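You operate a simulated robot arm through the tools that you are given. There is no shell and no other tool.

You are at the controls of a simulated two-armed robot. One attempt, no reset.

TASK
Take the narrow gauge and leave it on the pane of the light panel. Open the right green drawer, take the green box from the top of the finishing bench and put it in the inside of the right green drawer and shut the drawer again. Turn the tally dial to 4 pcs. Fetch the grey cloth and set it on the top of the box table. Put two of the wraps from the top of the machine bench on the shelf of the machine bench. Do these in any order. Set down upright: green box.

Only the result counts: the job must be done as asked and must still hold three seconds after the hand-in. Knocking over, shifting, dropping, spilling or breaking anything else fails it. Flat cloth is picked up by pressing the open fingertips on it (5 to 10 N) and closing them slowly along it; thin cloth reads only 2 to 8 mm in the jaws.

THE ROBOT
Two 7-joint arms with fingered hands on one trunk, on a base that moves. Base frame: it is fixed to the floor where the robot stands at the start and does not move with it; the origin is under the middle of the robot, x ahead of it, y to its left, z up. Readings come in mm, degrees, newtons and seconds.
The left shoulder is at the start at [70, 132, 1145], the right one opposite. With the tool pointing down near the work surface each hand reaches from about 380 to 640 mm from the robot's upright axis, wherever it stands, measured 20 degrees to its own side. Places, roughly: green box [2750, 2000, 1000]; grey cloth (8x6x3 cm) [6100, 2700, 800]; inside of the right green drawer [3600, 2200, 700]; narrow gauge [1250, 1500, 1000]; pane of the light panel (25x20 cm) [2460, -120, 640]; right green drawer [3600, 2100, 800]; shelf of the machine bench [6200, 3000, 300]; tally dial [5000, 2600, 900]; top of the box table [7800, 800, 800]; wrap (8x8x6 cm) [6800, 2800, 900]. Payload 2.3 kg a hand.
The TCP of each hand is the grasp point between the finger pads, 25 mm short of the fingertips. In the tool frame z runs along the fingers and y along their closing line. The gripper opens to 88 mm; its body begins 29 mm behind the TCP. The gripper is a hand of 3 fingers: y runs from the thumb to the fingers, the wrist lies at [-13, -97, -162] in the tool frame, and closing takes about 1.5 s.
Orientation is that of the tool frame in the base frame, as a unit quaternion [w, x, y, z]. With the fingers straight down and the wrist toward the robot, the tool's x, y and z point along [0, 1, 0], [1, 0, 0] and [0, 0, -1] of the base frame.

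THE INTERFACE
- The arms move only by the tool nudge_tool. It takes "left_deltas", "right_deltas" or both (then of equal length, played together; a hand with none holds still); each is text: rows parted by semicolons, each of 7 numbers parted by spaces: the shift along the base's x, y, z in mm, then the turn, a rotation vector about the base's x, y, z in degrees, then the opening, from 0 (shut) to 1 (fully open). In form: tx ty tz rx ry rz claw; .... A call has 1 to 20 rows; each row is the pose to reach, as a shift and turn from the pose commanded when the call began. Each row takes 0.2 s and may step no farther than 50 mm and 8.6 degrees from the row before; otherwise, or with a gripper value out of range, the whole call is refused. A pose out of reach is approached as far as the arm can. The call stops where the force on the tool passes 40 N (or 10 N more than at its start, if that is more) or the arm is blocked; 0.2 s more then pass. The fingers move at their own pace (about 108 mm/s each) and stop on an object; they squeeze with about 32 N. The grip force told is the motor's: it shows also when the fingers shut on nothing. Time passes only in rows, and 0.2 s behind the last, so rows that repeat a pose let the fingers close. The reply holds the time, the measured pose of the TCP, the force on the tool along the base axes, the opening and the grip force, in the units named above and with some noise, with the torque about the TCP (base axes, N m) and any sound that the robot's microphone picked up.
- Cameras (640 x 400 px; columns grow to the right, rows downward): "scene" is now at [134.6, 10.2, 1456.8]; the picture's right is [0.12, -0.99, 0.00], its down [-0.66, -0.08, -0.75] and it looks along [0.74, 0.09, -0.66] (base axes); focal length 267 px, centre (320, 200). "left" rides on the left gripper at [-58, -85, -99] in its tool frame; the picture's right is [-0.67, -0.35, 0.66], its down [0.69, -0.63, 0.37] and it looks along [0.29, 0.69, 0.66] (tool axes); focal length 261 px, centre (320, 200). "right" rides on the right gripper at [58, -85, -99] in its tool frame; the picture's right is [-0.67, 0.35, -0.66], its down [-0.69, -0.63, 0.37] and it looks along [-0.29, 0.69, 0.66] (tool axes); focal length 261 px, centre (320, 200). There is no depth. A picture from a camera that has moved, and an enlarged one, comes with that camera's place and axes in the base frame and with its lens.
- capture(camera): a new picture of that camera. The clock stands still meanwhile.
- lift_body(by): slides the trunk up (or, below 0, down) by that many mm; the arms and the scene camera ride with it, the base frame stays. It gives what a move gives, with no picture.
- roll_base(legs): drives the robot by 1 to 6 legs, each [ahead, left, turn to the left] in mm, mm and degrees, along the robot's own axes; the way and the turn of a leg run together, so that a leg with both is an arc; at most 1500 mm and 180 degrees a leg. The arms and the cameras ride along, it lands a little off, and it stops where it bumps. It gives what a move gives.
- preshape(shape, hand): the hand has 3 fingers and takes this shape, open, in about a second: jaw (thumb against the fingers, like two jaws); tri (thumb and two fingers); tip (a fingertip pinch); poke (one finger out to press); point (the index stretched); flat (the hand flat); cup (the hand cupped); fist (a fist). The gripper value then closes the fingers along that shape, each until it touches; the sizes above hold for jaw. It gives what a move gives, with no picture.
- head_to(pan, tilt): turns the head with the scene camera to pan (to the left, within 86 degrees either way) and tilt (down, from -29 to 69), counted from straight ahead of the robot. It gives what a move gives.
- inspect(camera, box): a new picture of the part [left, top, right, bottom] of that camera's present view, enlarged. The clock stands still meanwhile.
- sign_off(): hands the job in; it is judged then, once.

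Places have to be worked out from the pictures, the camera data and where the tool is seen. Open the grippers and draw the arms clear of the work before you hand the job in, unless the task says otherwise.

The tools are called after "Emit:" as a command line: name --argument value ..., lists and objects as JSON in quotes. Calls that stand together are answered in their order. nudge_tool: Moves the arms, as the interface text tells. Its arguments: {"type":"object","properties":{"left_deltas":{"type":"string"},"right_deltas":{"type":"string"}},"required":[]} The other tools are called the same way: lift_body (by) moves the trunk up or down; preshape (shape, hand) gives the hand a shape; roll_base (legs) drives the base; head_to (pan, tilt) turns the head that bears the scene camera; capture (camera) takes a picture; inspect (camera, box) takes an enlarged picture of a part of a camera's view; sign_off () hands the job in.

At the start:

```text
clock: 0.0
left_ee_pos: [362.6, 180.2, 1208.3]
left_tcp_rot: [0.001, 0.707, 0.707, 0.0]
left_wrist_force: [0.5, -0.2, -0.3]
left_wrist_torque: [0.0, 0.0, -0.02]
left_width: 87.8
left_grasp_force: 0.2
left_shape: jaw
right_ee_pos: [426.2, -152.8, 1127.9]
right_tcp_rot: [0.0, 0.707, 0.707, 0.0]
right_wrist_force: [0.2, -0.4, 0.3]
right_wrist_torque: [0.02, 0.02, -0.01]
right_width: 87.6
right_grasp_force: 0.1
right_shape: jaw
trunk travel left (down, up): [-703.0, 137.0]
robot x, y, heading: [-0.8, 2.2, 0.0]
head pan, tilt (commanded): [6.8, 41.4]
```

scene: 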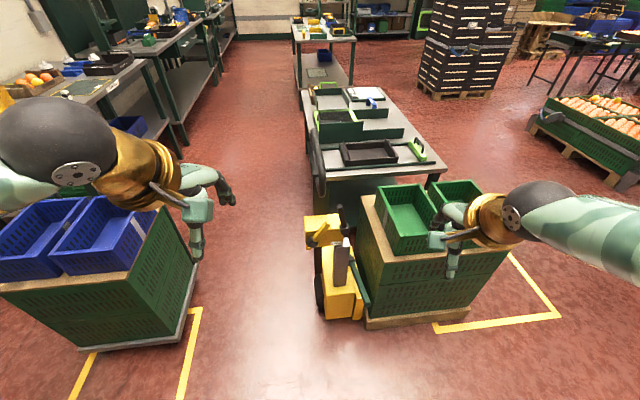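
right: 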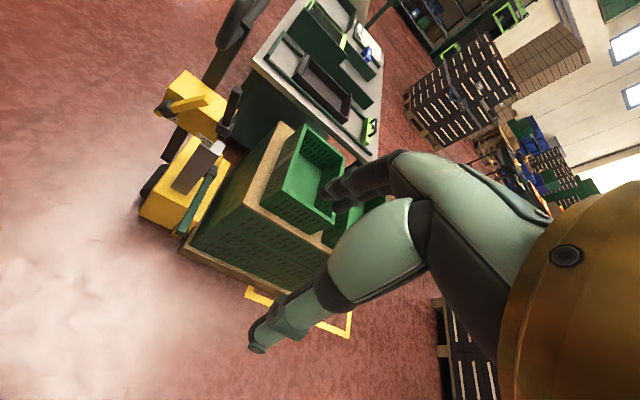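
left: 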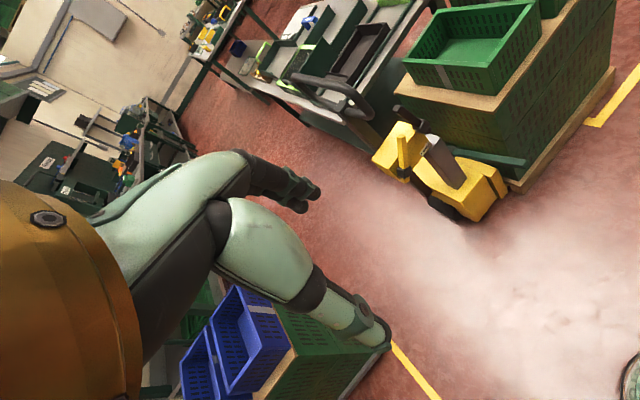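

I start by surveying: the scene shows benches on the left, a table in the middle aisle. I'll turn the head to look ahead and to the left before driving.

Emit:
head_to --pan 45 --tilt 20

```text
clock: 1.0
left_ee_pos: [362.8, 179.5, 1209.1]
left_tcp_rot: [-0.001, 0.707, 0.707, 0.0]
left_wrist_force: [0.0, -0.4, 0.4]
left_wrist_torque: [-0.03, 0.0, 0.02]
left_width: 87.4
left_grasp_force: 0.1
left_shape: jaw
right_ee_pos: [426.8, -154.0, 1127.5]
right_tcp_rot: [0.001, 0.707, 0.707, -0.001]
right_wrist_force: [0.2, -0.3, -0.6]
right_wrist_torque: [0.03, -0.01, 0.03]
right_width: 87.5
right_grasp_force: 0.0
right_shape: jaw
trunk travel left (down, up): [-703.0, 137.0]
robot x, y, heading: [0.3, -0.1, -0.1]
head pan, tilt (commanded): [45.0, 20.0]
```

Head is turned; now I take the picture.

Emit:
capture --camera "scene"

```text
taken
camera scene: at [117.0, 65.9, 1490.2], right [0.71, -0.71, 0.0], down [-0.24, -0.24, -0.94], along [0.66, 0.66, -0.34], focal length 267 px, centre (320, 200)
```

scene: 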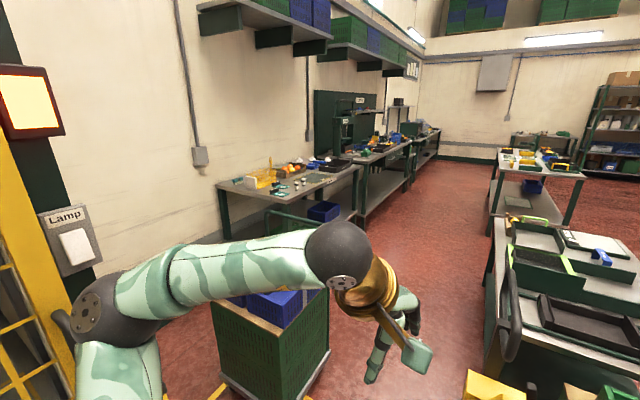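

I see the row of left benches: the first holds the gauge, probably. I zoom in on them.

Emit:
inspect --camera "scene" --box '[200, 140, 360, 240]'

Emit:
inspect --camera "scene" --box '[300, 80, 460, 180]'

Emit:
inspect --camera "scene" --box '[480, 120, 640, 220]'

```text
4.00 times, centred on (280, 190) of scene
camera zoom: at [117.0, 65.9, 1490.2], right [0.71, -0.71, 0.0], down [-0.24, -0.24, -0.94], along [0.66, 0.66, -0.34], focal length 1069 px, centre (480, 240)
```

zoom: 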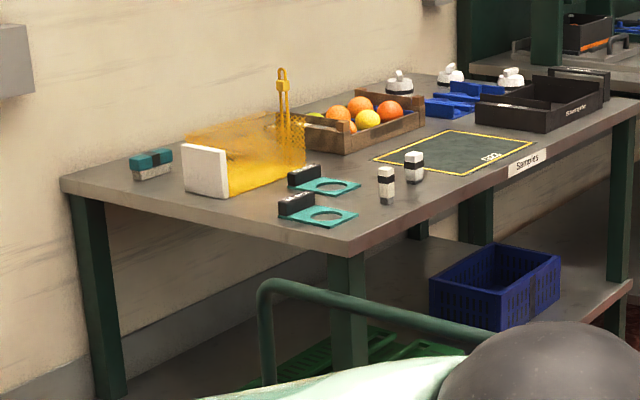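

```text
4.00 times, centred on (380, 130) of scene
camera zoom: at [117.0, 65.9, 1490.2], right [0.71, -0.71, 0.0], down [-0.24, -0.24, -0.94], along [0.66, 0.66, -0.34], focal length 1069 px, centre (80, 480)
```

zoom: 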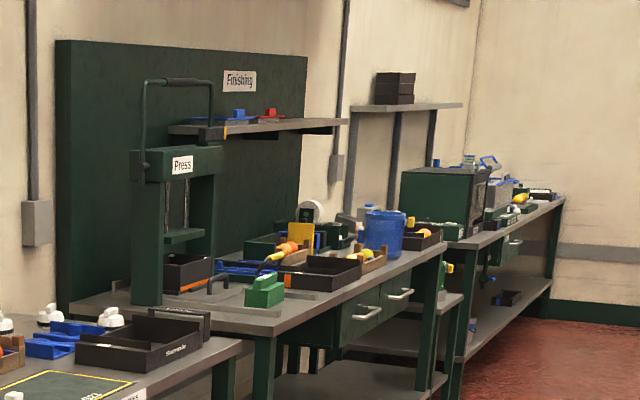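

```text
4.00 times, centred on (560, 170) of scene
camera zoom: at [117.0, 65.9, 1490.2], right [0.71, -0.71, 0.0], down [-0.24, -0.24, -0.94], along [0.66, 0.66, -0.34], focal length 1069 px, centre (-640, 320)
```

zoom: 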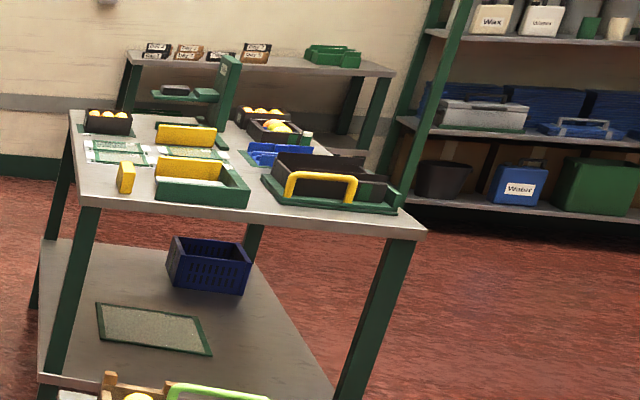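

The whole bench row runs about 15° to the left of my x axis. Before driving, I check the robot's own base footprint by looking straight down.

Emit:
head_to --pan 15 --tilt 69

Emit:
capture --camera "scene"

```text
clock: 2.2
left_ee_pos: [363.8, 179.6, 1207.9]
left_tcp_rot: [-0.001, 0.707, 0.707, 0.0]
left_wrist_force: [0.4, 0.2, 0.6]
left_wrist_torque: [-0.02, 0.02, -0.02]
left_width: 87.7
left_grasp_force: 0.2
left_shape: jaw
right_ee_pos: [427.7, -152.2, 1127.9]
right_tcp_rot: [0.0, 0.707, 0.707, 0.0]
right_wrist_force: [0.8, 0.5, 0.2]
right_wrist_torque: [-0.01, 0.0, 0.01]
right_width: 87.7
right_grasp_force: 0.2
right_shape: jaw
trunk travel left (down, up): [-703.0, 137.0]
robot x, y, heading: [3.7, -1.1, -0.1]
head pan, tilt (commanded): [15.0, 68.8]
```

```text
taken
camera scene: at [105.2, 14.7, 1422.8], right [0.26, -0.97, 0.0], down [-0.9, -0.24, -0.36], along [0.35, 0.09, -0.93], focal length 267 px, centre (320, 200)
```

scene: 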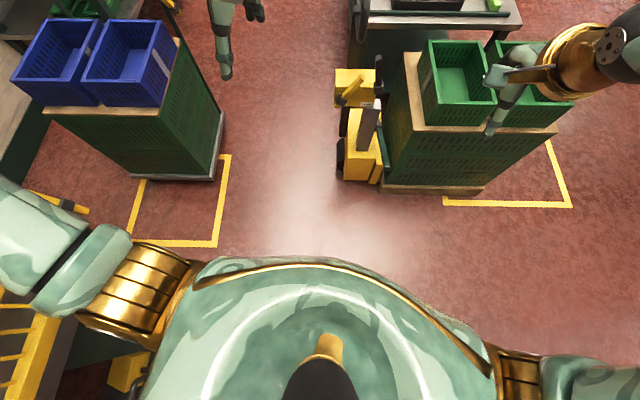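

The gap between the blue-bin pallet and the yellow pallet jack is about 700 mm wide along a 15° line. I turn 15° left and drive carefully into the gap.

Emit:
roll_base --legs '[[0, 0, 15], [500, 240, 0], [900, 0, 0]]'

Emit:
head_to --pan 60 --tilt 40

Emit:
capture --camera "scene"

```text
clock: 10.6
left_ee_pos: [1593.1, 862.4, 1208.6]
left_tcp_rot: [0.0, 0.607, 0.795, 0.0]
left_wrist_force: [0.9, 0.0, -0.3]
left_wrist_torque: [0.01, -0.01, -0.01]
left_width: 87.8
left_grasp_force: 0.0
left_shape: jaw
right_ee_pos: [1743.7, 558.2, 1128.7]
right_tcp_rot: [0.001, 0.607, 0.795, 0.001]
right_wrist_force: [-0.2, -1.0, -0.1]
right_wrist_torque: [0.0, -0.03, 0.02]
right_width: 87.7
right_grasp_force: 0.0
right_shape: jaw
trunk travel left (down, up): [-703.0, 137.0]
robot x, y, heading: [1291.4, 593.0, 15.4]
head pan, tilt (commanded): [15.0, 68.8]
```

```text
clock: 11.7
left_ee_pos: [1594.1, 863.7, 1208.6]
left_tcp_rot: [-0.001, 0.606, 0.795, 0.001]
left_wrist_force: [-0.3, -0.5, -0.5]
left_wrist_torque: [0.01, 0.03, 0.04]
left_width: 87.4
left_grasp_force: 0.1
left_shape: jaw
right_ee_pos: [1743.2, 558.7, 1127.9]
right_tcp_rot: [-0.001, 0.606, 0.795, 0.001]
right_wrist_force: [0.6, -0.3, 0.1]
right_wrist_torque: [0.01, -0.02, 0.03]
right_width: 87.6
right_grasp_force: 0.0
right_shape: jaw
trunk travel left (down, up): [-703.0, 137.0]
robot x, y, heading: [1290.3, 591.8, 15.1]
head pan, tilt (commanded): [60.0, 40.0]
```

```text
taken
camera scene: at [1362.3, 689.2, 1458.8], right [0.97, -0.25, 0.0], down [-0.16, -0.62, -0.77], along [0.19, 0.74, -0.64], focal length 267 px, centre (320, 200)
```

scene: 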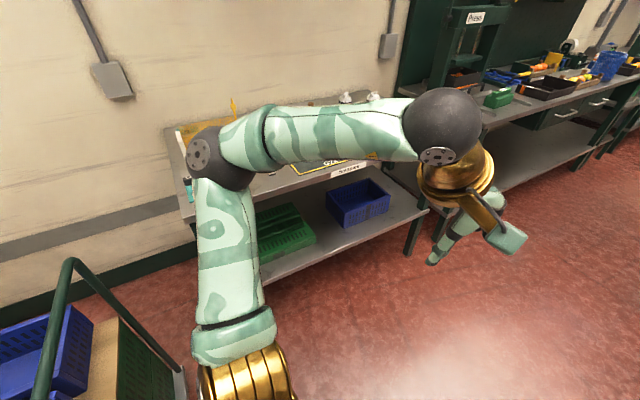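

Now at u≈1400 in the aisle. I turn to face the bench on the left and look at it from in front.

Emit:
roll_base --legs '[[0, 0, 90]]'

Emit:
head_to --pan 0 --tilt 35

Emit:
capture --camera "scene"

```text
clock: 16.0
left_ee_pos: [1020.1, 896.4, 1209.0]
left_tcp_rot: [0.0, -0.134, 0.991, 0.0]
left_wrist_force: [-0.1, 0.1, 0.5]
left_wrist_torque: [0.0, -0.02, 0.02]
left_width: 87.6
left_grasp_force: 0.2
left_shape: jaw
right_ee_pos: [1326.4, 1046.3, 1127.1]
right_tcp_rot: [0.0, -0.134, 0.991, 0.0]
right_wrist_force: [-0.7, 0.6, 0.2]
right_wrist_torque: [-0.02, 0.0, -0.02]
right_width: 87.5
right_grasp_force: 0.1
right_shape: jaw
trunk travel left (down, up): [-703.0, 137.0]
robot x, y, heading: [1289.3, 593.8, 105.3]
head pan, tilt (commanded): [60.0, 40.0]
```

```text
clock: 17.3
left_ee_pos: [1021.8, 895.8, 1208.2]
left_tcp_rot: [0.0, -0.134, 0.991, 0.0]
left_wrist_force: [0.1, 0.7, 0.7]
left_wrist_torque: [0.0, -0.03, 0.01]
left_width: 87.5
left_grasp_force: 0.1
left_shape: jaw
right_ee_pos: [1325.6, 1047.0, 1126.6]
right_tcp_rot: [0.0, -0.134, 0.991, 0.0]
right_wrist_force: [-0.1, -0.7, -0.2]
right_wrist_torque: [0.0, 0.01, 0.0]
right_width: 87.5
right_grasp_force: 0.0
right_shape: jaw
trunk travel left (down, up): [-703.0, 137.0]
robot x, y, heading: [1288.0, 592.9, 105.3]
head pan, tilt (commanded): [0.0, 35.0]
```

```text
taken
camera scene: at [1255.2, 727.0, 1466.4], right [0.96, 0.27, 0.0], down [0.15, -0.55, -0.82], along [-0.22, 0.79, -0.57], focal length 267 px, centre (320, 200)
```

scene: 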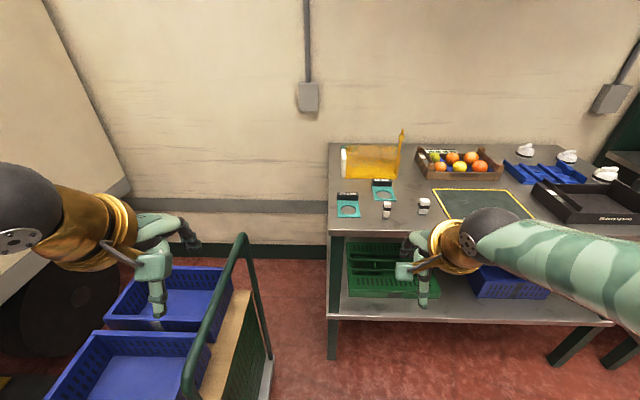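

Emit:
inspect --camera "scene" --box '[320, 150, 448, 230]'

```text
5.00 times, centred on (384, 190) of scene
camera zoom: at [1255.2, 727.0, 1466.4], right [0.96, 0.27, 0.0], down [0.15, -0.55, -0.82], along [-0.22, 0.79, -0.57], focal length 1337 px, centre (0, 250)
```

zoom: 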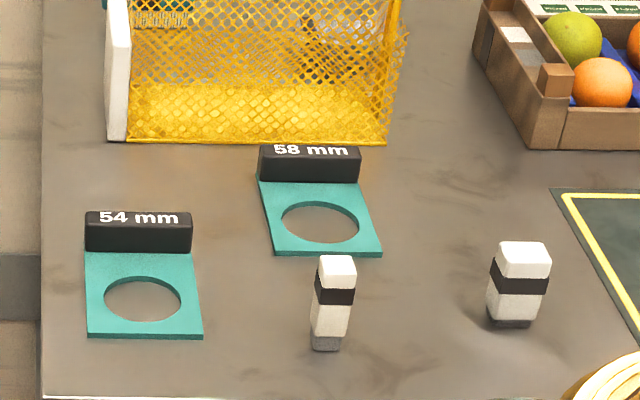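

The narrow gauge is the 54 mm one, at about (1135, 1534, 918). I check the trolley clearance on my left before approaching.

Emit:
head_to --pan 40 --tilt 60

Emit:
capture --camera "scene"

```text
clock: 18.3
left_ee_pos: [1021.6, 894.8, 1208.7]
left_tcp_rot: [0.0, -0.134, 0.991, 0.0]
left_wrist_force: [-0.6, -0.5, -1.4]
left_wrist_torque: [0.0, -0.04, 0.02]
left_width: 87.4
left_grasp_force: 0.1
left_shape: jaw
right_ee_pos: [1325.6, 1046.5, 1127.3]
right_tcp_rot: [0.0, -0.134, 0.991, 0.0]
right_wrist_force: [0.8, -0.7, -1.2]
right_wrist_torque: [-0.02, 0.0, -0.03]
right_width: 87.5
right_grasp_force: 0.0
right_shape: jaw
trunk travel left (down, up): [-703.0, 137.0]
robot x, y, heading: [1292.8, 591.1, 105.4]
head pan, tilt (commanded): [40.0, 60.0]
```

```text
taken
camera scene: at [1223.9, 680.1, 1432.1], right [0.57, 0.82, 0.0], down [0.71, -0.49, -0.5], along [-0.41, 0.28, -0.87], focal length 267 px, centre (320, 200)
```

scene: 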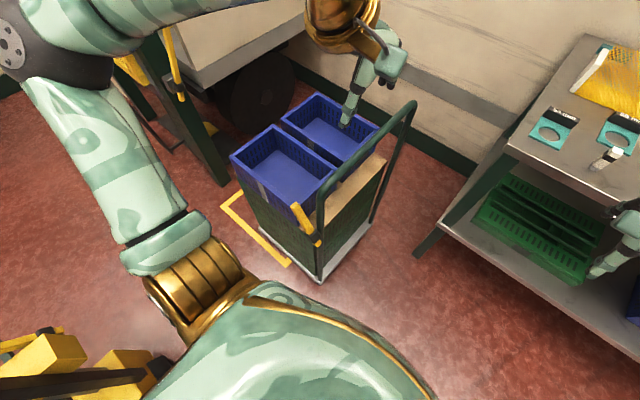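

The trolley's handle sits near the gauge, so I use the left hand: I shift right by ~295 mm, then ahead ~360 mm, so that the gauge lies to my front-left.

Emit:
roll_base --legs '[[0, -295, 0], [365, 0, 0]]'

Emit:
head_to --pan 15 --tilt 50

Emit:
capture --camera "scene"

Emit:
capture --camera "left"

```text
clock: 22.3
left_ee_pos: [1208.1, 1323.8, 1210.0]
left_tcp_rot: [0.0, -0.138, 0.99, 0.0]
left_wrist_force: [0.0, 0.5, 0.0]
left_wrist_torque: [-0.01, -0.01, 0.02]
left_width: 87.5
left_grasp_force: 0.0
left_shape: jaw
right_ee_pos: [1511.7, 1476.1, 1128.9]
right_tcp_rot: [0.0, -0.139, 0.99, 0.001]
right_wrist_force: [-0.2, -0.4, 0.1]
right_wrist_torque: [-0.02, -0.01, 0.01]
right_width: 87.4
right_grasp_force: 0.0
right_shape: jaw
trunk travel left (down, up): [-703.0, 137.0]
robot x, y, heading: [1476.9, 1024.0, 105.8]
head pan, tilt (commanded): [40.0, 60.0]
```

```text
clock: 23.2
left_ee_pos: [1208.4, 1323.1, 1209.8]
left_tcp_rot: [0.0, -0.139, 0.99, 0.0]
left_wrist_force: [-0.3, -0.3, -0.2]
left_wrist_torque: [0.02, -0.01, -0.02]
left_width: 87.8
left_grasp_force: 0.1
left_shape: jaw
right_ee_pos: [1509.5, 1476.8, 1127.5]
right_tcp_rot: [0.001, -0.14, 0.99, 0.001]
right_wrist_force: [0.5, 0.2, 0.1]
right_wrist_torque: [0.01, -0.02, 0.0]
right_width: 87.7
right_grasp_force: 0.1
right_shape: jaw
trunk travel left (down, up): [-703.0, 137.0]
robot x, y, heading: [1481.4, 1026.5, 105.9]
head pan, tilt (commanded): [15.0, 50.0]
```

```text
taken
camera scene: at [1427.6, 1139.7, 1444.6], right [0.86, 0.52, 0.0], down [0.39, -0.66, -0.64], along [-0.33, 0.55, -0.77], focal length 267 px, centre (320, 200)
```

scene: 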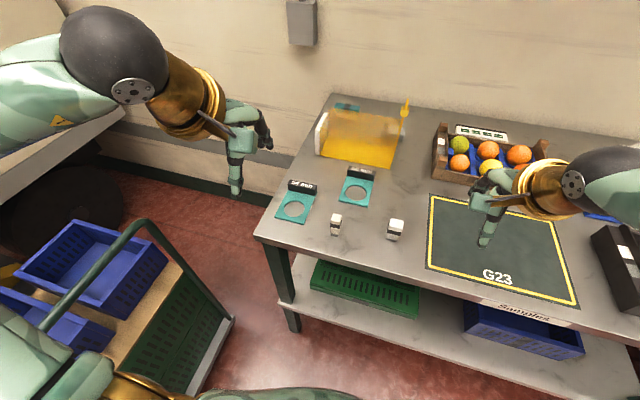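

```text
taken
camera left: at [1285.4, 1258.4, 1308.2], right [0.74, -0.15, -0.66], down [-0.49, -0.79, -0.37], along [-0.46, 0.59, -0.66], focal length 261 px, centre (320, 200)
```

left: 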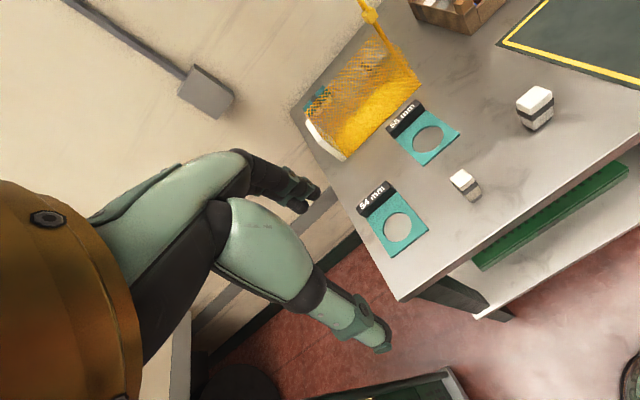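

I zoom in with both cameras to triangulate the gauge handle accurately.

Emit:
inspect --camera "scene" --box '[250, 150, 378, 230]'

Emit:
inspect --camera "left" --box '[320, 160, 448, 240]'

```text
5.00 times, centred on (314, 190) of scene
camera zoom: at [1427.6, 1139.7, 1444.6], right [0.86, 0.52, 0.0], down [0.39, -0.66, -0.64], along [-0.33, 0.55, -0.77], focal length 1337 px, centre (350, 250)
```

zoom: 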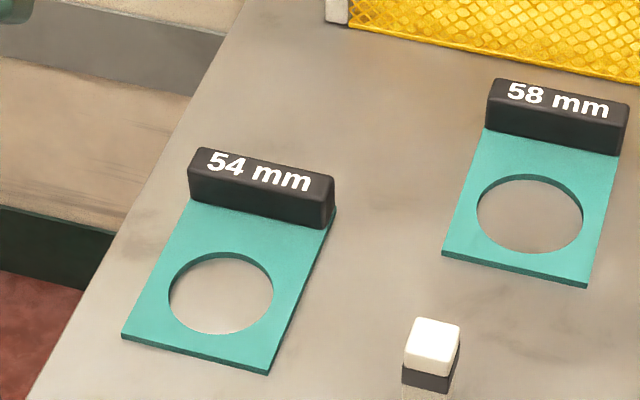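

```text
5.00 times, centred on (384, 200) of left
camera zoom: at [1285.4, 1258.4, 1308.2], right [0.74, -0.15, -0.66], down [-0.49, -0.79, -0.37], along [-0.46, 0.59, -0.66], focal length 1303 px, centre (0, 200)
```

zoom: 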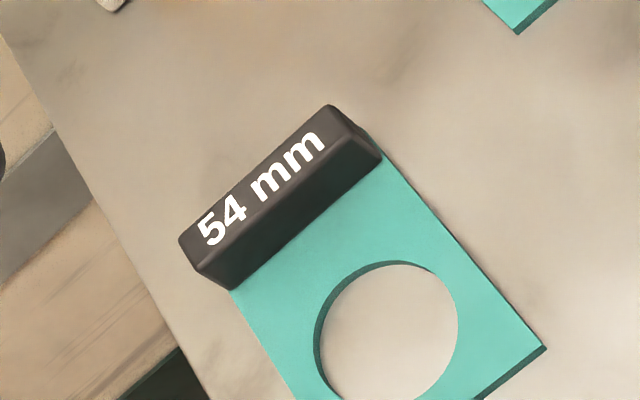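

Handle of the 54 mm gauge: centre ≈ (1137.6, 1532), top z ≈ 925, about 76×20 mm, aligned with my hand's closing line. I bring the left hand above it.

Emit:
nudge_tool --left_deltas "-12 35 -30 0 0 0 1; -24 70 -60 0 0 0 1; -36 105 -90 0 0 0 1; -48 140 -120 0 0 0 1; -60 175 -150 0 0 0 1; -70.7 208 -190 0 0 0 1; -70.7 208 -190 0 0 0 1"

Emit:
capture --camera "left"

Emit:
capture --camera "scene"

```text
refused: row 6 steps farther than a row can; nothing moved
```

```text
taken
camera left: at [1285.4, 1258.4, 1308.2], right [0.74, -0.15, -0.66], down [-0.49, -0.79, -0.37], along [-0.46, 0.59, -0.66], focal length 261 px, centre (320, 200)
```

left: 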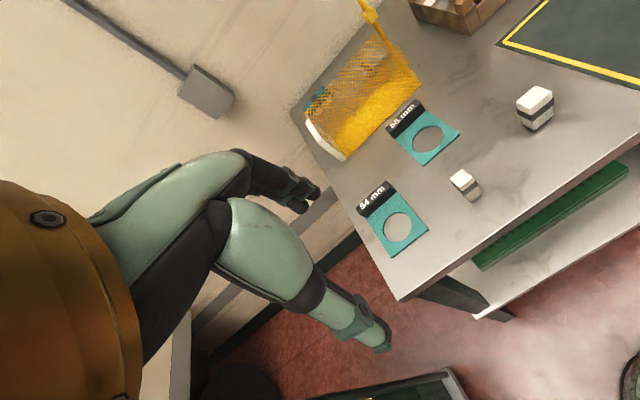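

```text
taken
camera scene: at [1427.6, 1139.7, 1444.6], right [0.86, 0.52, 0.0], down [0.39, -0.66, -0.64], along [-0.33, 0.55, -0.77], focal length 267 px, centre (320, 200)
```

scene: 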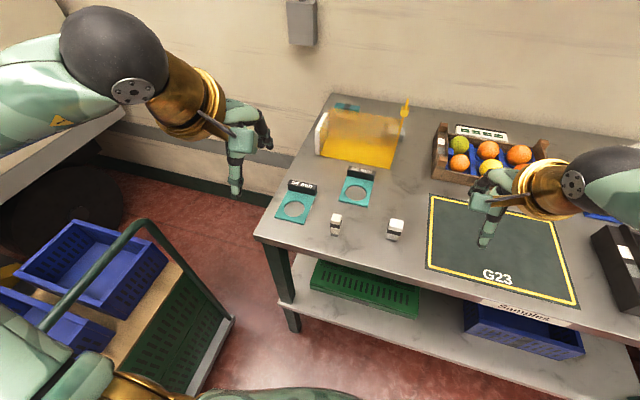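

The last row stepped too far; I split the move into smaller steps.

Emit:
nudge_tool --left_deltas "-10 30 -27 0 0 0 1; -20 60 -54 0 0 0 1; -30 90 -81 0 0 0 1; -40 120 -108 0 0 0 1; -50 150 -135 0 0 0 1; -60 180 -162 0 0 0 1; -70.7 208 -190 0 0 0 1; -70.7 208 -190 0 0 0 1"

Emit:
capture --camera "left"

Emit:
capture --camera "scene"

```text
clock: 25.0
left_ee_pos: [1136.0, 1534.0, 1017.9]
left_tcp_rot: [0.0, -0.139, 0.99, 0.001]
left_wrist_force: [0.9, -0.7, -0.7]
left_wrist_torque: [0.02, -0.01, 0.01]
left_width: 87.5
left_grasp_force: 0.0
left_shape: jaw
right_ee_pos: [1511.0, 1476.9, 1128.1]
right_tcp_rot: [0.0, -0.139, 0.99, 0.002]
right_wrist_force: [0.8, -0.3, 0.2]
right_wrist_torque: [-0.05, 0.0, 0.02]
right_width: 87.4
right_grasp_force: 0.0
right_shape: jaw
trunk travel left (down, up): [-703.0, 137.0]
robot x, y, heading: [1485.1, 1024.8, 105.9]
head pan, tilt (commanded): [15.0, 50.0]
```

```text
taken
camera left: at [1214.7, 1467.0, 1117.4], right [0.74, -0.15, -0.66], down [-0.49, -0.79, -0.37], along [-0.46, 0.59, -0.66], focal length 261 px, centre (320, 200)
```

left: 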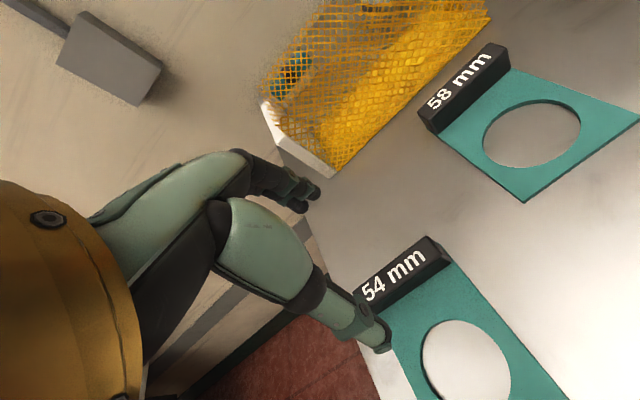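

```text
taken
camera scene: at [1427.8, 1139.0, 1444.7], right [0.86, 0.51, 0.0], down [0.39, -0.66, -0.64], along [-0.33, 0.55, -0.77], focal length 267 px, centre (320, 200)
```

scene: 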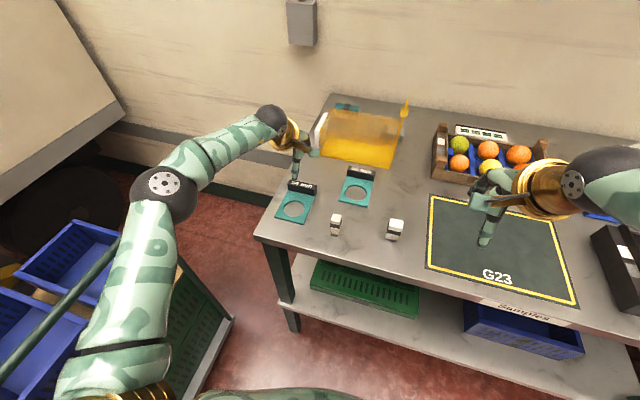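

The estimates agree (handle top z≈926, at (1136,1531.5)). I descend to TCP z≈931 with the jaw open.

Emit:
nudge_tool --left_deltas "1 -2 -30 0 0 0 1; 1 -2 -60 0 0 0 1; 1 -2 -80 0 0 0 1; 1 -2 -88 0 0 0 1; 1 -2 -88 0 0 0 1"

Emit:
capture --camera "left"

Emit:
inspect --camera "scene" --box '[240, 120, 368, 200]'

```text
clock: 26.2
left_ee_pos: [1135.9, 1529.8, 930.2]
left_tcp_rot: [-0.001, -0.14, 0.99, 0.0]
left_wrist_force: [-0.6, -0.2, 0.2]
left_wrist_torque: [0.01, -0.02, 0.04]
left_width: 87.4
left_grasp_force: 0.1
left_shape: jaw
right_ee_pos: [1510.4, 1477.2, 1128.4]
right_tcp_rot: [0.0, -0.139, 0.99, 0.0]
right_wrist_force: [0.0, -0.2, 0.2]
right_wrist_torque: [-0.02, -0.02, 0.0]
right_width: 87.4
right_grasp_force: 0.0
right_shape: jaw
trunk travel left (down, up): [-703.0, 137.0]
robot x, y, heading: [1480.7, 1024.7, 105.9]
head pan, tilt (commanded): [15.0, 50.0]
```

```text
taken
camera left: at [1215.1, 1464.0, 1029.4], right [0.74, -0.15, -0.66], down [-0.49, -0.79, -0.37], along [-0.46, 0.59, -0.66], focal length 261 px, centre (320, 200)
```

left: 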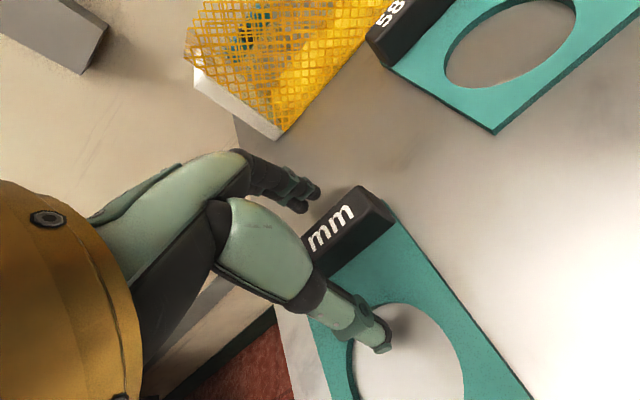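

```text
5.00 times, centred on (304, 160) of scene
camera zoom: at [1427.7, 1139.6, 1444.7], right [0.86, 0.51, 0.0], down [0.39, -0.66, -0.64], along [-0.33, 0.55, -0.77], focal length 1337 px, centre (400, 400)
```

zoom: 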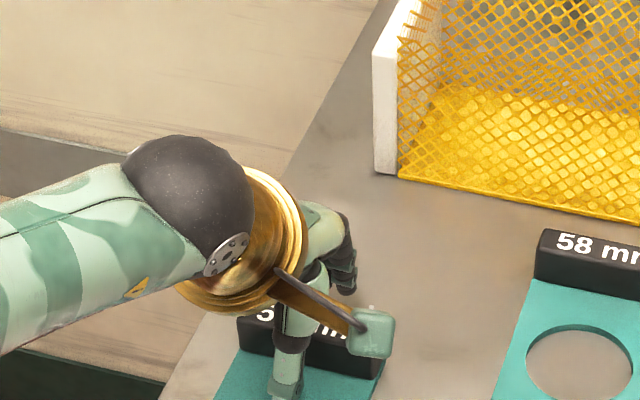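

The thumb is in front and the fingers behind the handle. I close the grip.

Emit:
nudge_tool --left_deltas "0 0 0 0 0 0 0.7; 0 0 0 0 0 0 0.45; 0 0 0 0 0 0 0.3; 0 0 0 0 0 0 0.15; 0 0 0 0 0 0 0; 0 0 0 0 0 0 0; 0 0 0 0 0 0 0"

Emit:
capture --camera "left"

```text
clock: 27.8
left_ee_pos: [1136.7, 1529.6, 930.0]
left_tcp_rot: [0.0, -0.138, 0.99, 0.0]
left_wrist_force: [0.2, 0.3, 2.9]
left_wrist_torque: [0.02, 0.0, -0.03]
left_width: 19.7
left_grasp_force: 32.3
left_shape: jaw
right_ee_pos: [1510.1, 1477.7, 1129.2]
right_tcp_rot: [-0.001, -0.138, 0.99, 0.001]
right_wrist_force: [0.1, 0.3, -0.6]
right_wrist_torque: [-0.02, -0.01, 0.01]
right_width: 87.6
right_grasp_force: 0.1
right_shape: jaw
trunk travel left (down, up): [-703.0, 137.0]
robot x, y, heading: [1480.6, 1026.6, 106.0]
head pan, tilt (commanded): [15.0, 50.0]
```

```text
taken
camera left: at [1215.4, 1463.8, 1029.9], right [0.74, -0.15, -0.66], down [-0.49, -0.79, -0.37], along [-0.47, 0.59, -0.66], focal length 261 px, centre (320, 200)
```

left: 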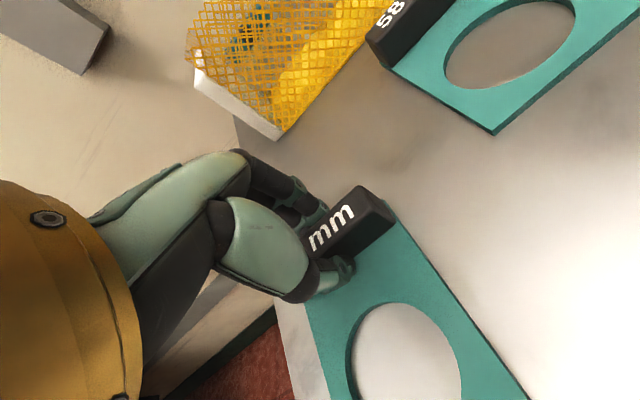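

Handle held (19.7 mm, 32 N). I lift it straight up, then draw back.

Emit:
nudge_tool --left_deltas "0 0 20 0 0 0 0; 0 0 50 0 0 0 0; 0 0 90 0 0 0 0; 0 0 130 0 0 0 0; 10 -30 165 0 0 0 0; 20 -60 200 0 0 0 0; 30 -95 220 0 0 0 0; 42 -130 240 0 0 0 0; 55 -170 260 0 0 0 0; 70 -208 275 0 0 0 0; 70 -208 275 0 0 0 0"

Emit:
capture --camera "left"

Emit:
capture --camera "scene"

```text
clock: 30.2
left_ee_pos: [1207.4, 1321.0, 1206.5]
left_tcp_rot: [0.0, -0.14, 0.99, -0.001]
left_wrist_force: [-0.2, 0.0, -1.3]
left_wrist_torque: [0.0, 0.01, 0.04]
left_width: 19.7
left_grasp_force: 31.4
left_shape: jaw
right_ee_pos: [1509.9, 1477.8, 1127.5]
right_tcp_rot: [-0.001, -0.139, 0.99, 0.001]
right_wrist_force: [-0.1, 0.1, 0.2]
right_wrist_torque: [-0.01, -0.01, 0.0]
right_width: 87.3
right_grasp_force: 0.0
right_shape: jaw
trunk travel left (down, up): [-703.0, 137.0]
robot x, y, heading: [1480.2, 1024.7, 105.9]
head pan, tilt (commanded): [15.0, 50.0]
```

```text
taken
camera left: at [1285.3, 1254.5, 1306.8], right [0.74, -0.15, -0.66], down [-0.49, -0.79, -0.37], along [-0.46, 0.59, -0.66], focal length 261 px, centre (320, 200)
```

left: 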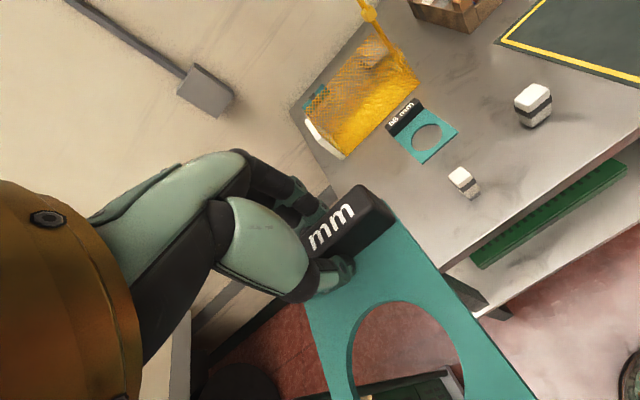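

```text
taken
camera scene: at [1427.4, 1140.4, 1444.6], right [0.86, 0.51, 0.0], down [0.39, -0.66, -0.64], along [-0.33, 0.55, -0.77], focal length 267 px, centre (320, 200)
```

scene: 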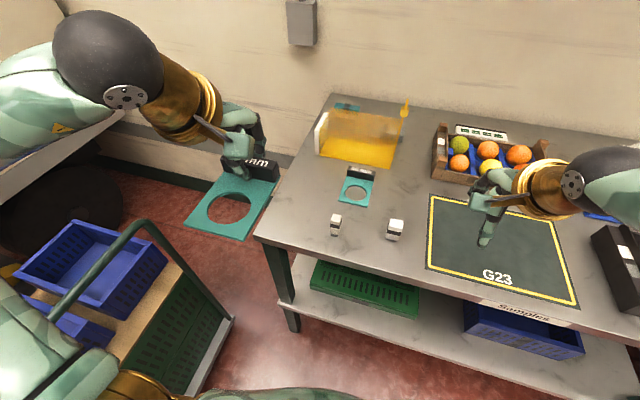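

Gauge is in the left hand. I back away from the bench into the aisle, turn to face along it, and look at the light panel table.

Emit:
roll_base --legs '[[-230, 0, 0], [0, 0, -90]]'

Emit:
head_to --pan -35 --tilt 40

Emit:
capture --camera "scene"

```text
clock: 35.8
left_ee_pos: [1842.1, 1073.1, 1207.3]
left_tcp_rot: [-0.001, 0.605, 0.796, 0.0]
left_wrist_force: [-0.9, -0.5, 0.0]
left_wrist_torque: [0.0, 0.01, -0.01]
left_width: 19.3
left_grasp_force: 31.9
left_shape: jaw
right_ee_pos: [1997.7, 768.6, 1127.4]
right_tcp_rot: [0.0, 0.606, 0.796, 0.0]
right_wrist_force: [0.2, -1.6, 0.3]
right_wrist_torque: [0.0, -0.03, -0.01]
right_width: 87.7
right_grasp_force: 0.1
right_shape: jaw
trunk travel left (down, up): [-703.0, 137.0]
robot x, y, heading: [1544.5, 802.2, 15.4]
head pan, tilt (commanded): [15.0, 50.0]
```

```text
clock: 37.0
left_ee_pos: [1842.2, 1073.9, 1207.1]
left_tcp_rot: [0.0, 0.605, 0.796, 0.0]
left_wrist_force: [-0.1, 0.1, -0.2]
left_wrist_torque: [0.01, -0.02, -0.02]
left_width: 19.7
left_grasp_force: 32.0
left_shape: jaw
right_ee_pos: [1998.2, 769.0, 1127.2]
right_tcp_rot: [0.0, 0.605, 0.796, 0.0]
right_wrist_force: [0.3, -0.7, 0.0]
right_wrist_torque: [-0.01, 0.03, 0.0]
right_width: 87.9
right_grasp_force: 0.0
right_shape: jaw
trunk travel left (down, up): [-703.0, 137.0]
robot x, y, heading: [1545.5, 800.4, 15.8]
head pan, tilt (commanded): [-35.0, 40.0]
```

```text
taken
camera scene: at [1674.2, 787.1, 1458.8], right [-0.33, -0.94, 0.0], down [-0.61, 0.21, -0.77], along [0.72, -0.25, -0.64], focal length 267 px, centre (320, 200)
```

scene: 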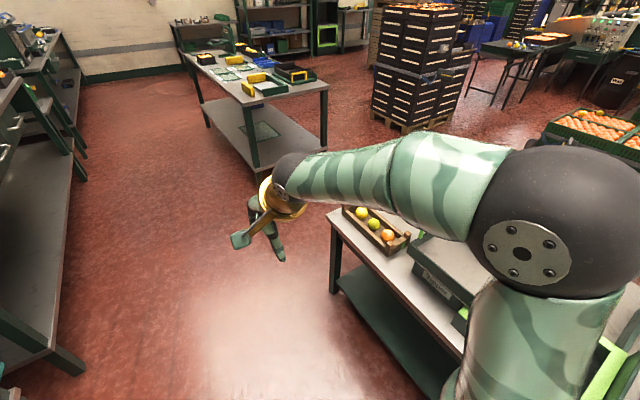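

The gap beyond the table's far end is wide and free (u 2500–4070). I drive along the aisle past the table, then strafe right behind its far end.

Emit:
roll_base --legs '[[1330, 0, 0], [0, -900, 0], [0, 0, -180]]'

Emit:
head_to --pan 10 --tilt 45

Emit:
capture --camera "scene"

```text
clock: 55.3
left_ee_pos: [2786.5, 12.9, 1207.4]
left_tcp_rot: [0.0, 0.808, -0.589, 0.0]
left_wrist_force: [-0.2, 1.4, -1.0]
left_wrist_torque: [-0.01, -0.02, -0.01]
left_width: 19.3
left_grasp_force: 32.0
left_shape: jaw
right_ee_pos: [2619.6, 309.6, 1128.9]
right_tcp_rot: [0.0, 0.808, -0.589, 0.0]
right_wrist_force: [-0.1, 0.7, 0.2]
right_wrist_torque: [0.01, 0.01, 0.01]
right_width: 87.7
right_grasp_force: 0.1
right_shape: jaw
trunk travel left (down, up): [-703.0, 137.0]
robot x, y, heading: [3072.5, 295.9, -162.1]
head pan, tilt (commanded): [-35.0, 40.0]
```

```text
clock: 56.4
left_ee_pos: [2786.4, 11.9, 1207.4]
left_tcp_rot: [0.0, 0.808, -0.589, 0.0]
left_wrist_force: [0.0, 0.4, -0.4]
left_wrist_torque: [0.02, -0.01, 0.03]
left_width: 19.2
left_grasp_force: 31.9
left_shape: jaw
right_ee_pos: [2619.4, 309.6, 1127.8]
right_tcp_rot: [-0.001, 0.809, -0.588, 0.0]
right_wrist_force: [0.7, 0.0, -0.1]
right_wrist_torque: [0.0, 0.0, 0.0]
right_width: 87.7
right_grasp_force: 0.0
right_shape: jaw
trunk travel left (down, up): [-703.0, 137.0]
robot x, y, heading: [3074.9, 294.1, -161.9]
head pan, tilt (commanded): [10.0, 45.0]
```

```text
taken
camera scene: at [2953.5, 242.8, 1451.6], right [-0.47, 0.88, 0.0], down [0.63, 0.33, -0.71], along [-0.62, -0.33, -0.71], focal length 267 px, centre (320, 200)
```

scene: 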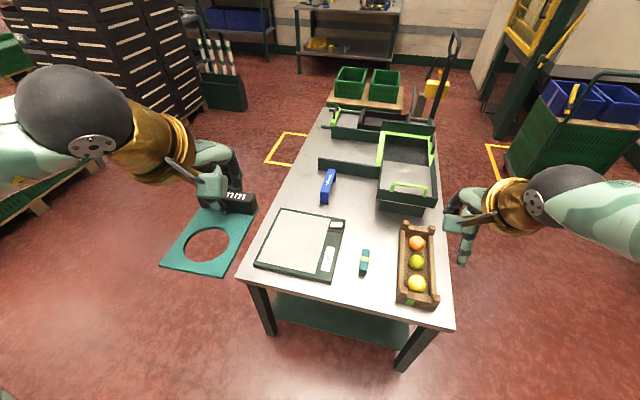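

The light panel is clearly visible at the near table corner. I zoom in on it.

Emit:
inspect --camera "scene" --box '[240, 190, 368, 290]'

```text
4.00 times, centred on (304, 240) of scene
camera zoom: at [2953.5, 242.8, 1451.6], right [-0.47, 0.88, 0.0], down [0.63, 0.33, -0.71], along [-0.62, -0.33, -0.71], focal length 1069 px, centre (384, 40)
```

zoom: 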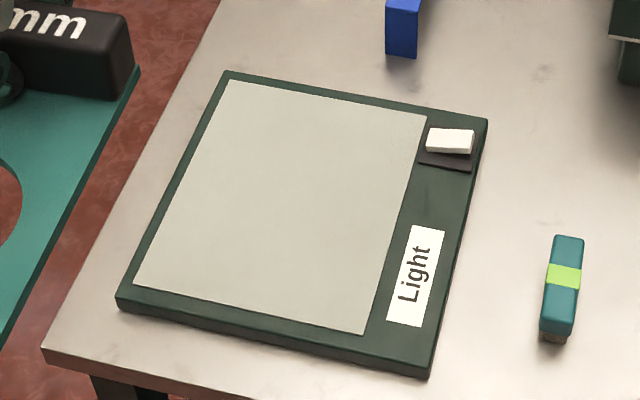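

Pane centre ≈ (2466, −117, 640), sides aligned with the 15° room axis. I straighten my heading to −165°, move 165 ahead and 50 left, then lower the trunk.

Emit:
roll_base --legs '[[0, 0, -3.1], [165, 50, 0]]'

Emit:
lift_body --by -250

Emit:
capture --camera "scene"

Emit:
capture --camera "left"

```text
clock: 58.3
left_ee_pos: [2629.4, -61.3, 1208.3]
left_tcp_rot: [0.0, 0.793, -0.609, 0.0]
left_wrist_force: [0.2, -0.7, -0.6]
left_wrist_torque: [0.0, 0.02, 0.0]
left_width: 19.3
left_grasp_force: 32.1
left_shape: jaw
right_ee_pos: [2476.3, 244.9, 1129.5]
right_tcp_rot: [0.002, 0.793, -0.609, -0.001]
right_wrist_force: [-0.3, 0.8, -0.7]
right_wrist_torque: [0.03, 0.02, -0.01]
right_width: 87.6
right_grasp_force: 0.1
right_shape: jaw
trunk travel left (down, up): [-703.0, 137.0]
robot x, y, heading: [2927.5, 203.2, -164.9]
head pan, tilt (commanded): [10.0, 45.0]
```

```text
clock: 60.9
left_ee_pos: [2625.8, -62.3, 956.4]
left_tcp_rot: [0.0, 0.793, -0.609, 0.0]
left_wrist_force: [-0.1, 0.6, -1.3]
left_wrist_torque: [0.03, -0.03, -0.01]
left_width: 19.2
left_grasp_force: 32.0
left_shape: jaw
right_ee_pos: [2473.8, 244.0, 877.2]
right_tcp_rot: [0.0, 0.793, -0.609, 0.001]
right_wrist_force: [1.3, 0.0, 0.7]
right_wrist_torque: [-0.01, -0.04, -0.01]
right_width: 87.7
right_grasp_force: 0.1
right_shape: jaw
trunk travel left (down, up): [-453.0, 387.0]
robot x, y, heading: [2925.7, 207.5, -165.1]
head pan, tilt (commanded): [10.0, 45.0]
```

```text
taken
camera scene: at [2805.2, 158.5, 1201.6], right [-0.42, 0.91, 0.0], down [0.64, 0.3, -0.71], along [-0.64, -0.3, -0.71], focal length 267 px, centre (320, 200)
```

scene: 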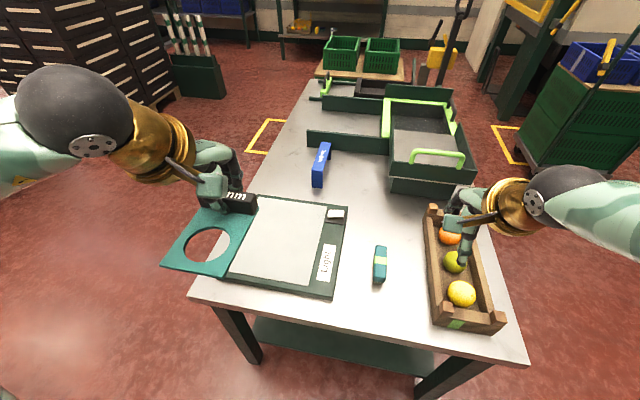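

```text
taken
camera left: at [2693.0, 14.7, 1057.0], right [0.16, 0.74, -0.66], down [0.79, -0.5, -0.37], along [-0.6, -0.45, -0.66], focal length 261 px, centre (320, 200)
```

left: 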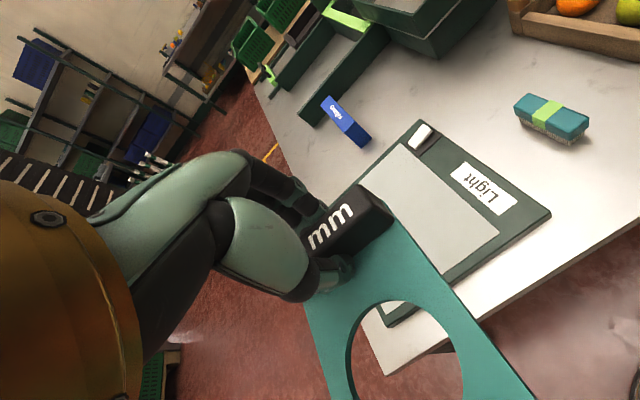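

I zoom again for a better fix on the pane from this closer view.

Emit:
inspect --camera "scene" --box '[220, 180, 380, 300]'

```text
3.33 times, centred on (300, 240) of scene
camera zoom: at [2805.2, 158.5, 1201.6], right [-0.42, 0.91, 0.0], down [0.64, 0.3, -0.71], along [-0.64, -0.3, -0.71], focal length 891 px, centre (387, 67)
```

zoom: 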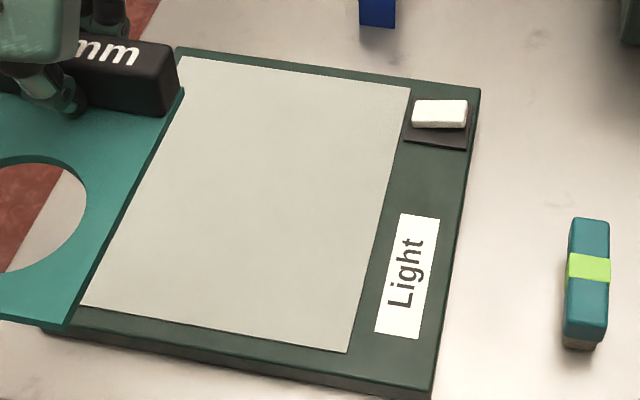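

The pane estimate holds. Target TCP ≈ (2420, −130); I move the gauge over the pane at a hover of ~60 mm.

Emit:
nudge_tool --left_deltas "-29 -10 -32 0 0 0 0; -58 -19 -64 0 0 0 0; -87 -29 -95 0 0 0 0; -116 -38 -127 0 0 0 0; -145 -48 -159 0 0 0 0; -175 -58 -191 0 0 0 0; -206 -67.7 -223 0 0 0 0; -206 -67.7 -223 0 0 0 0"

Emit:
capture --camera "scene"

Emit:
capture --camera "left"

```text
clock: 62.6
left_ee_pos: [2419.7, -131.5, 733.1]
left_tcp_rot: [0.0, 0.793, -0.609, 0.0]
left_wrist_force: [-0.7, 0.3, -0.4]
left_wrist_torque: [0.02, -0.02, 0.0]
left_width: 19.3
left_grasp_force: 32.4
left_shape: jaw
right_ee_pos: [2474.8, 243.6, 878.3]
right_tcp_rot: [0.001, 0.793, -0.609, -0.001]
right_wrist_force: [-0.4, 0.3, 0.6]
right_wrist_torque: [-0.03, 0.02, 0.02]
right_width: 87.4
right_grasp_force: 0.0
right_shape: jaw
trunk travel left (down, up): [-453.0, 387.0]
robot x, y, heading: [2927.1, 208.0, -164.8]
head pan, tilt (commanded): [10.0, 45.0]
```

```text
taken
camera scene: at [2805.7, 158.5, 1201.6], right [-0.42, 0.91, 0.0], down [0.64, 0.3, -0.71], along [-0.64, -0.3, -0.71], focal length 267 px, centre (320, 200)
```

scene: 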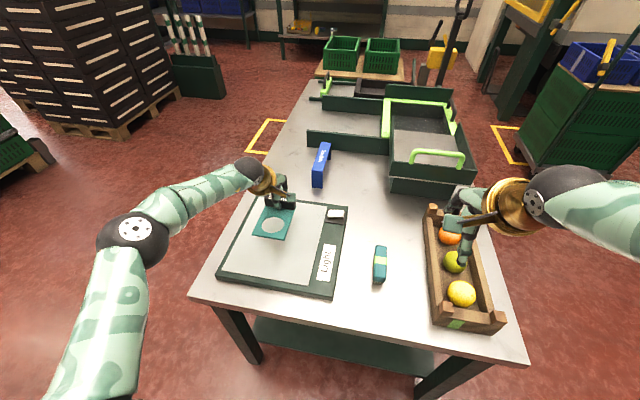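

```text
taken
camera left: at [2486.5, -54.4, 833.4], right [0.16, 0.74, -0.66], down [0.78, -0.5, -0.37], along [-0.6, -0.45, -0.66], focal length 261 px, centre (320, 200)
```

left: 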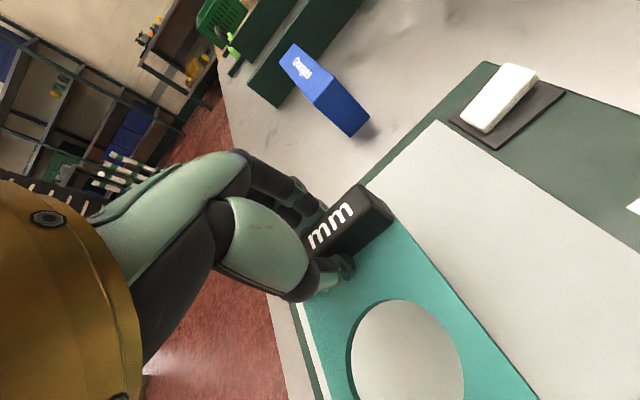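

The gauge is over the middle of the pane. I lower it slowly toward contact.

Emit:
nudge_tool --left_deltas "1 1 -20 0 0 0 0; 1 1 -40 0 0 0 0; 1 1 -50 0 0 0 0; 1 1 -54 0 0 0 0; 1 1 -57 0 0 0 0; 1 1 -57 0 0 0 0"

Emit:
inspect --camera "scene" --box '[200, 170, 360, 290]'

```text
clock: 64.0
left_ee_pos: [2420.7, -129.1, 676.6]
left_tcp_rot: [0.001, 0.793, -0.609, 0.0]
left_wrist_force: [0.4, 0.1, -0.6]
left_wrist_torque: [0.0, -0.03, 0.03]
left_width: 19.4
left_grasp_force: 31.9
left_shape: jaw
right_ee_pos: [2473.4, 244.3, 876.8]
right_tcp_rot: [0.001, 0.793, -0.609, 0.0]
right_wrist_force: [0.7, 0.3, 0.3]
right_wrist_torque: [0.0, 0.0, 0.0]
right_width: 87.4
right_grasp_force: 0.2
right_shape: jaw
trunk travel left (down, up): [-453.0, 387.0]
robot x, y, heading: [2928.4, 203.5, -164.8]
head pan, tilt (commanded): [10.0, 45.0]
```

```text
3.33 times, centred on (280, 230) of scene
camera zoom: at [2805.0, 158.4, 1201.5], right [-0.42, 0.91, 0.0], down [0.64, 0.3, -0.71], along [-0.64, -0.3, -0.71], focal length 891 px, centre (453, 100)
```

zoom: 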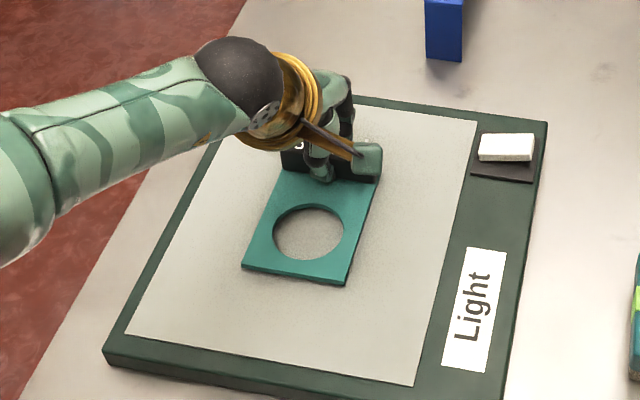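

Still no contact force at z 676.6. I step down in 1.5 mm increments.

Emit:
nudge_tool --left_deltas "0 0 -1.5 0 0 0 0; 0 0 -3 0 0 0 0; 0 0 -3 0 0 0 0"

```text
clock: 64.8
left_ee_pos: [2422.8, -128.9, 674.2]
left_tcp_rot: [0.0, 0.793, -0.609, 0.0]
left_wrist_force: [0.2, -0.5, 1.3]
left_wrist_torque: [0.04, 0.01, 0.01]
left_width: 19.4
left_grasp_force: 31.8
left_shape: jaw
right_ee_pos: [2474.3, 244.1, 877.1]
right_tcp_rot: [0.0, 0.793, -0.609, 0.001]
right_wrist_force: [0.0, 0.4, 0.3]
right_wrist_torque: [-0.02, -0.01, 0.01]
right_width: 88.0
right_grasp_force: 0.0
right_shape: jaw
trunk travel left (down, up): [-453.0, 387.0]
robot x, y, heading: [2926.0, 206.6, -165.2]
head pan, tilt (commanded): [10.0, 45.0]
```

Barely any force yet; a little lower.

Emit:
nudge_tool --left_deltas "0 0 -1.5 0 0 0 0; 0 0 -3 0 0 0 0; 0 0 -3 0 0 0 0"

```text
clock: 65.7
left_ee_pos: [2421.6, -128.9, 674.4]
left_tcp_rot: [0.002, 0.794, -0.609, -0.002]
left_wrist_force: [-3.4, -2.3, 12.1]
left_wrist_torque: [-0.03, 0.0, 0.0]
left_width: 19.5
left_grasp_force: 32.3
left_shape: jaw
right_ee_pos: [2476.9, 244.1, 878.4]
right_tcp_rot: [0.001, 0.793, -0.609, -0.001]
right_wrist_force: [0.3, 0.7, 0.6]
right_wrist_torque: [0.02, 0.0, 0.0]
right_width: 87.4
right_grasp_force: 0.1
right_shape: jaw
trunk travel left (down, up): [-453.0, 387.0]
robot x, y, heading: [2925.2, 205.2, -165.1]
head pan, tilt (commanded): [10.0, 45.0]
```

Contact at z≈674 (12 N). I relax by 2 mm, open, and lift straight up.

Emit:
nudge_tool --left_deltas "0 0 2.5 0 0 0 0; 0 0 2.5 0 0 0 0.15; 0 0 2.5 0 0 0 0.35; 0 0 2.5 0 0 0 0.6; 0 0 2.5 0 0 0 1; 0 0 2.5 0 0 0 1; 0 0 20 0 0 0 1; 0 0 50 0 0 0 1; 0 0 90 0 0 0 1; 0 0 130 0 0 0 1; 35 10 170 0 0 0 1; 70 22 200 0 0 0 1; 105 34 230 0 0 0 1; 140 46 250 0 0 0 1; 175 57 270 0 0 0 1; 206 67 282 0 0 0 1"

Emit:
inspect --camera "scene" --box '[200, 170, 360, 290]'

```text
refused: row 11 steps farther than a row can; nothing moved
```

```text
3.33 times, centred on (280, 230) of scene
camera zoom: at [2807.1, 159.7, 1202.0], right [-0.42, 0.91, 0.0], down [0.64, 0.3, -0.71], along [-0.64, -0.3, -0.71], focal length 891 px, centre (453, 100)
```

zoom: 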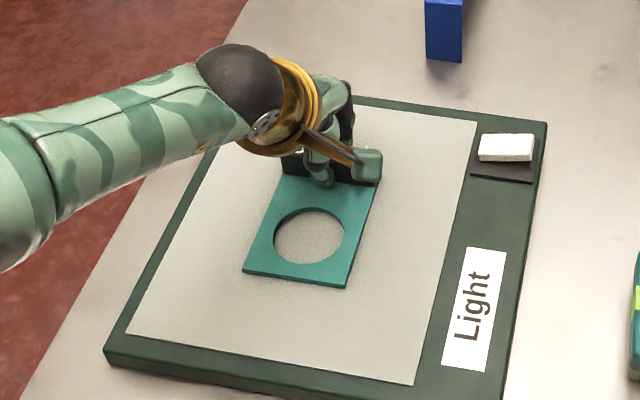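

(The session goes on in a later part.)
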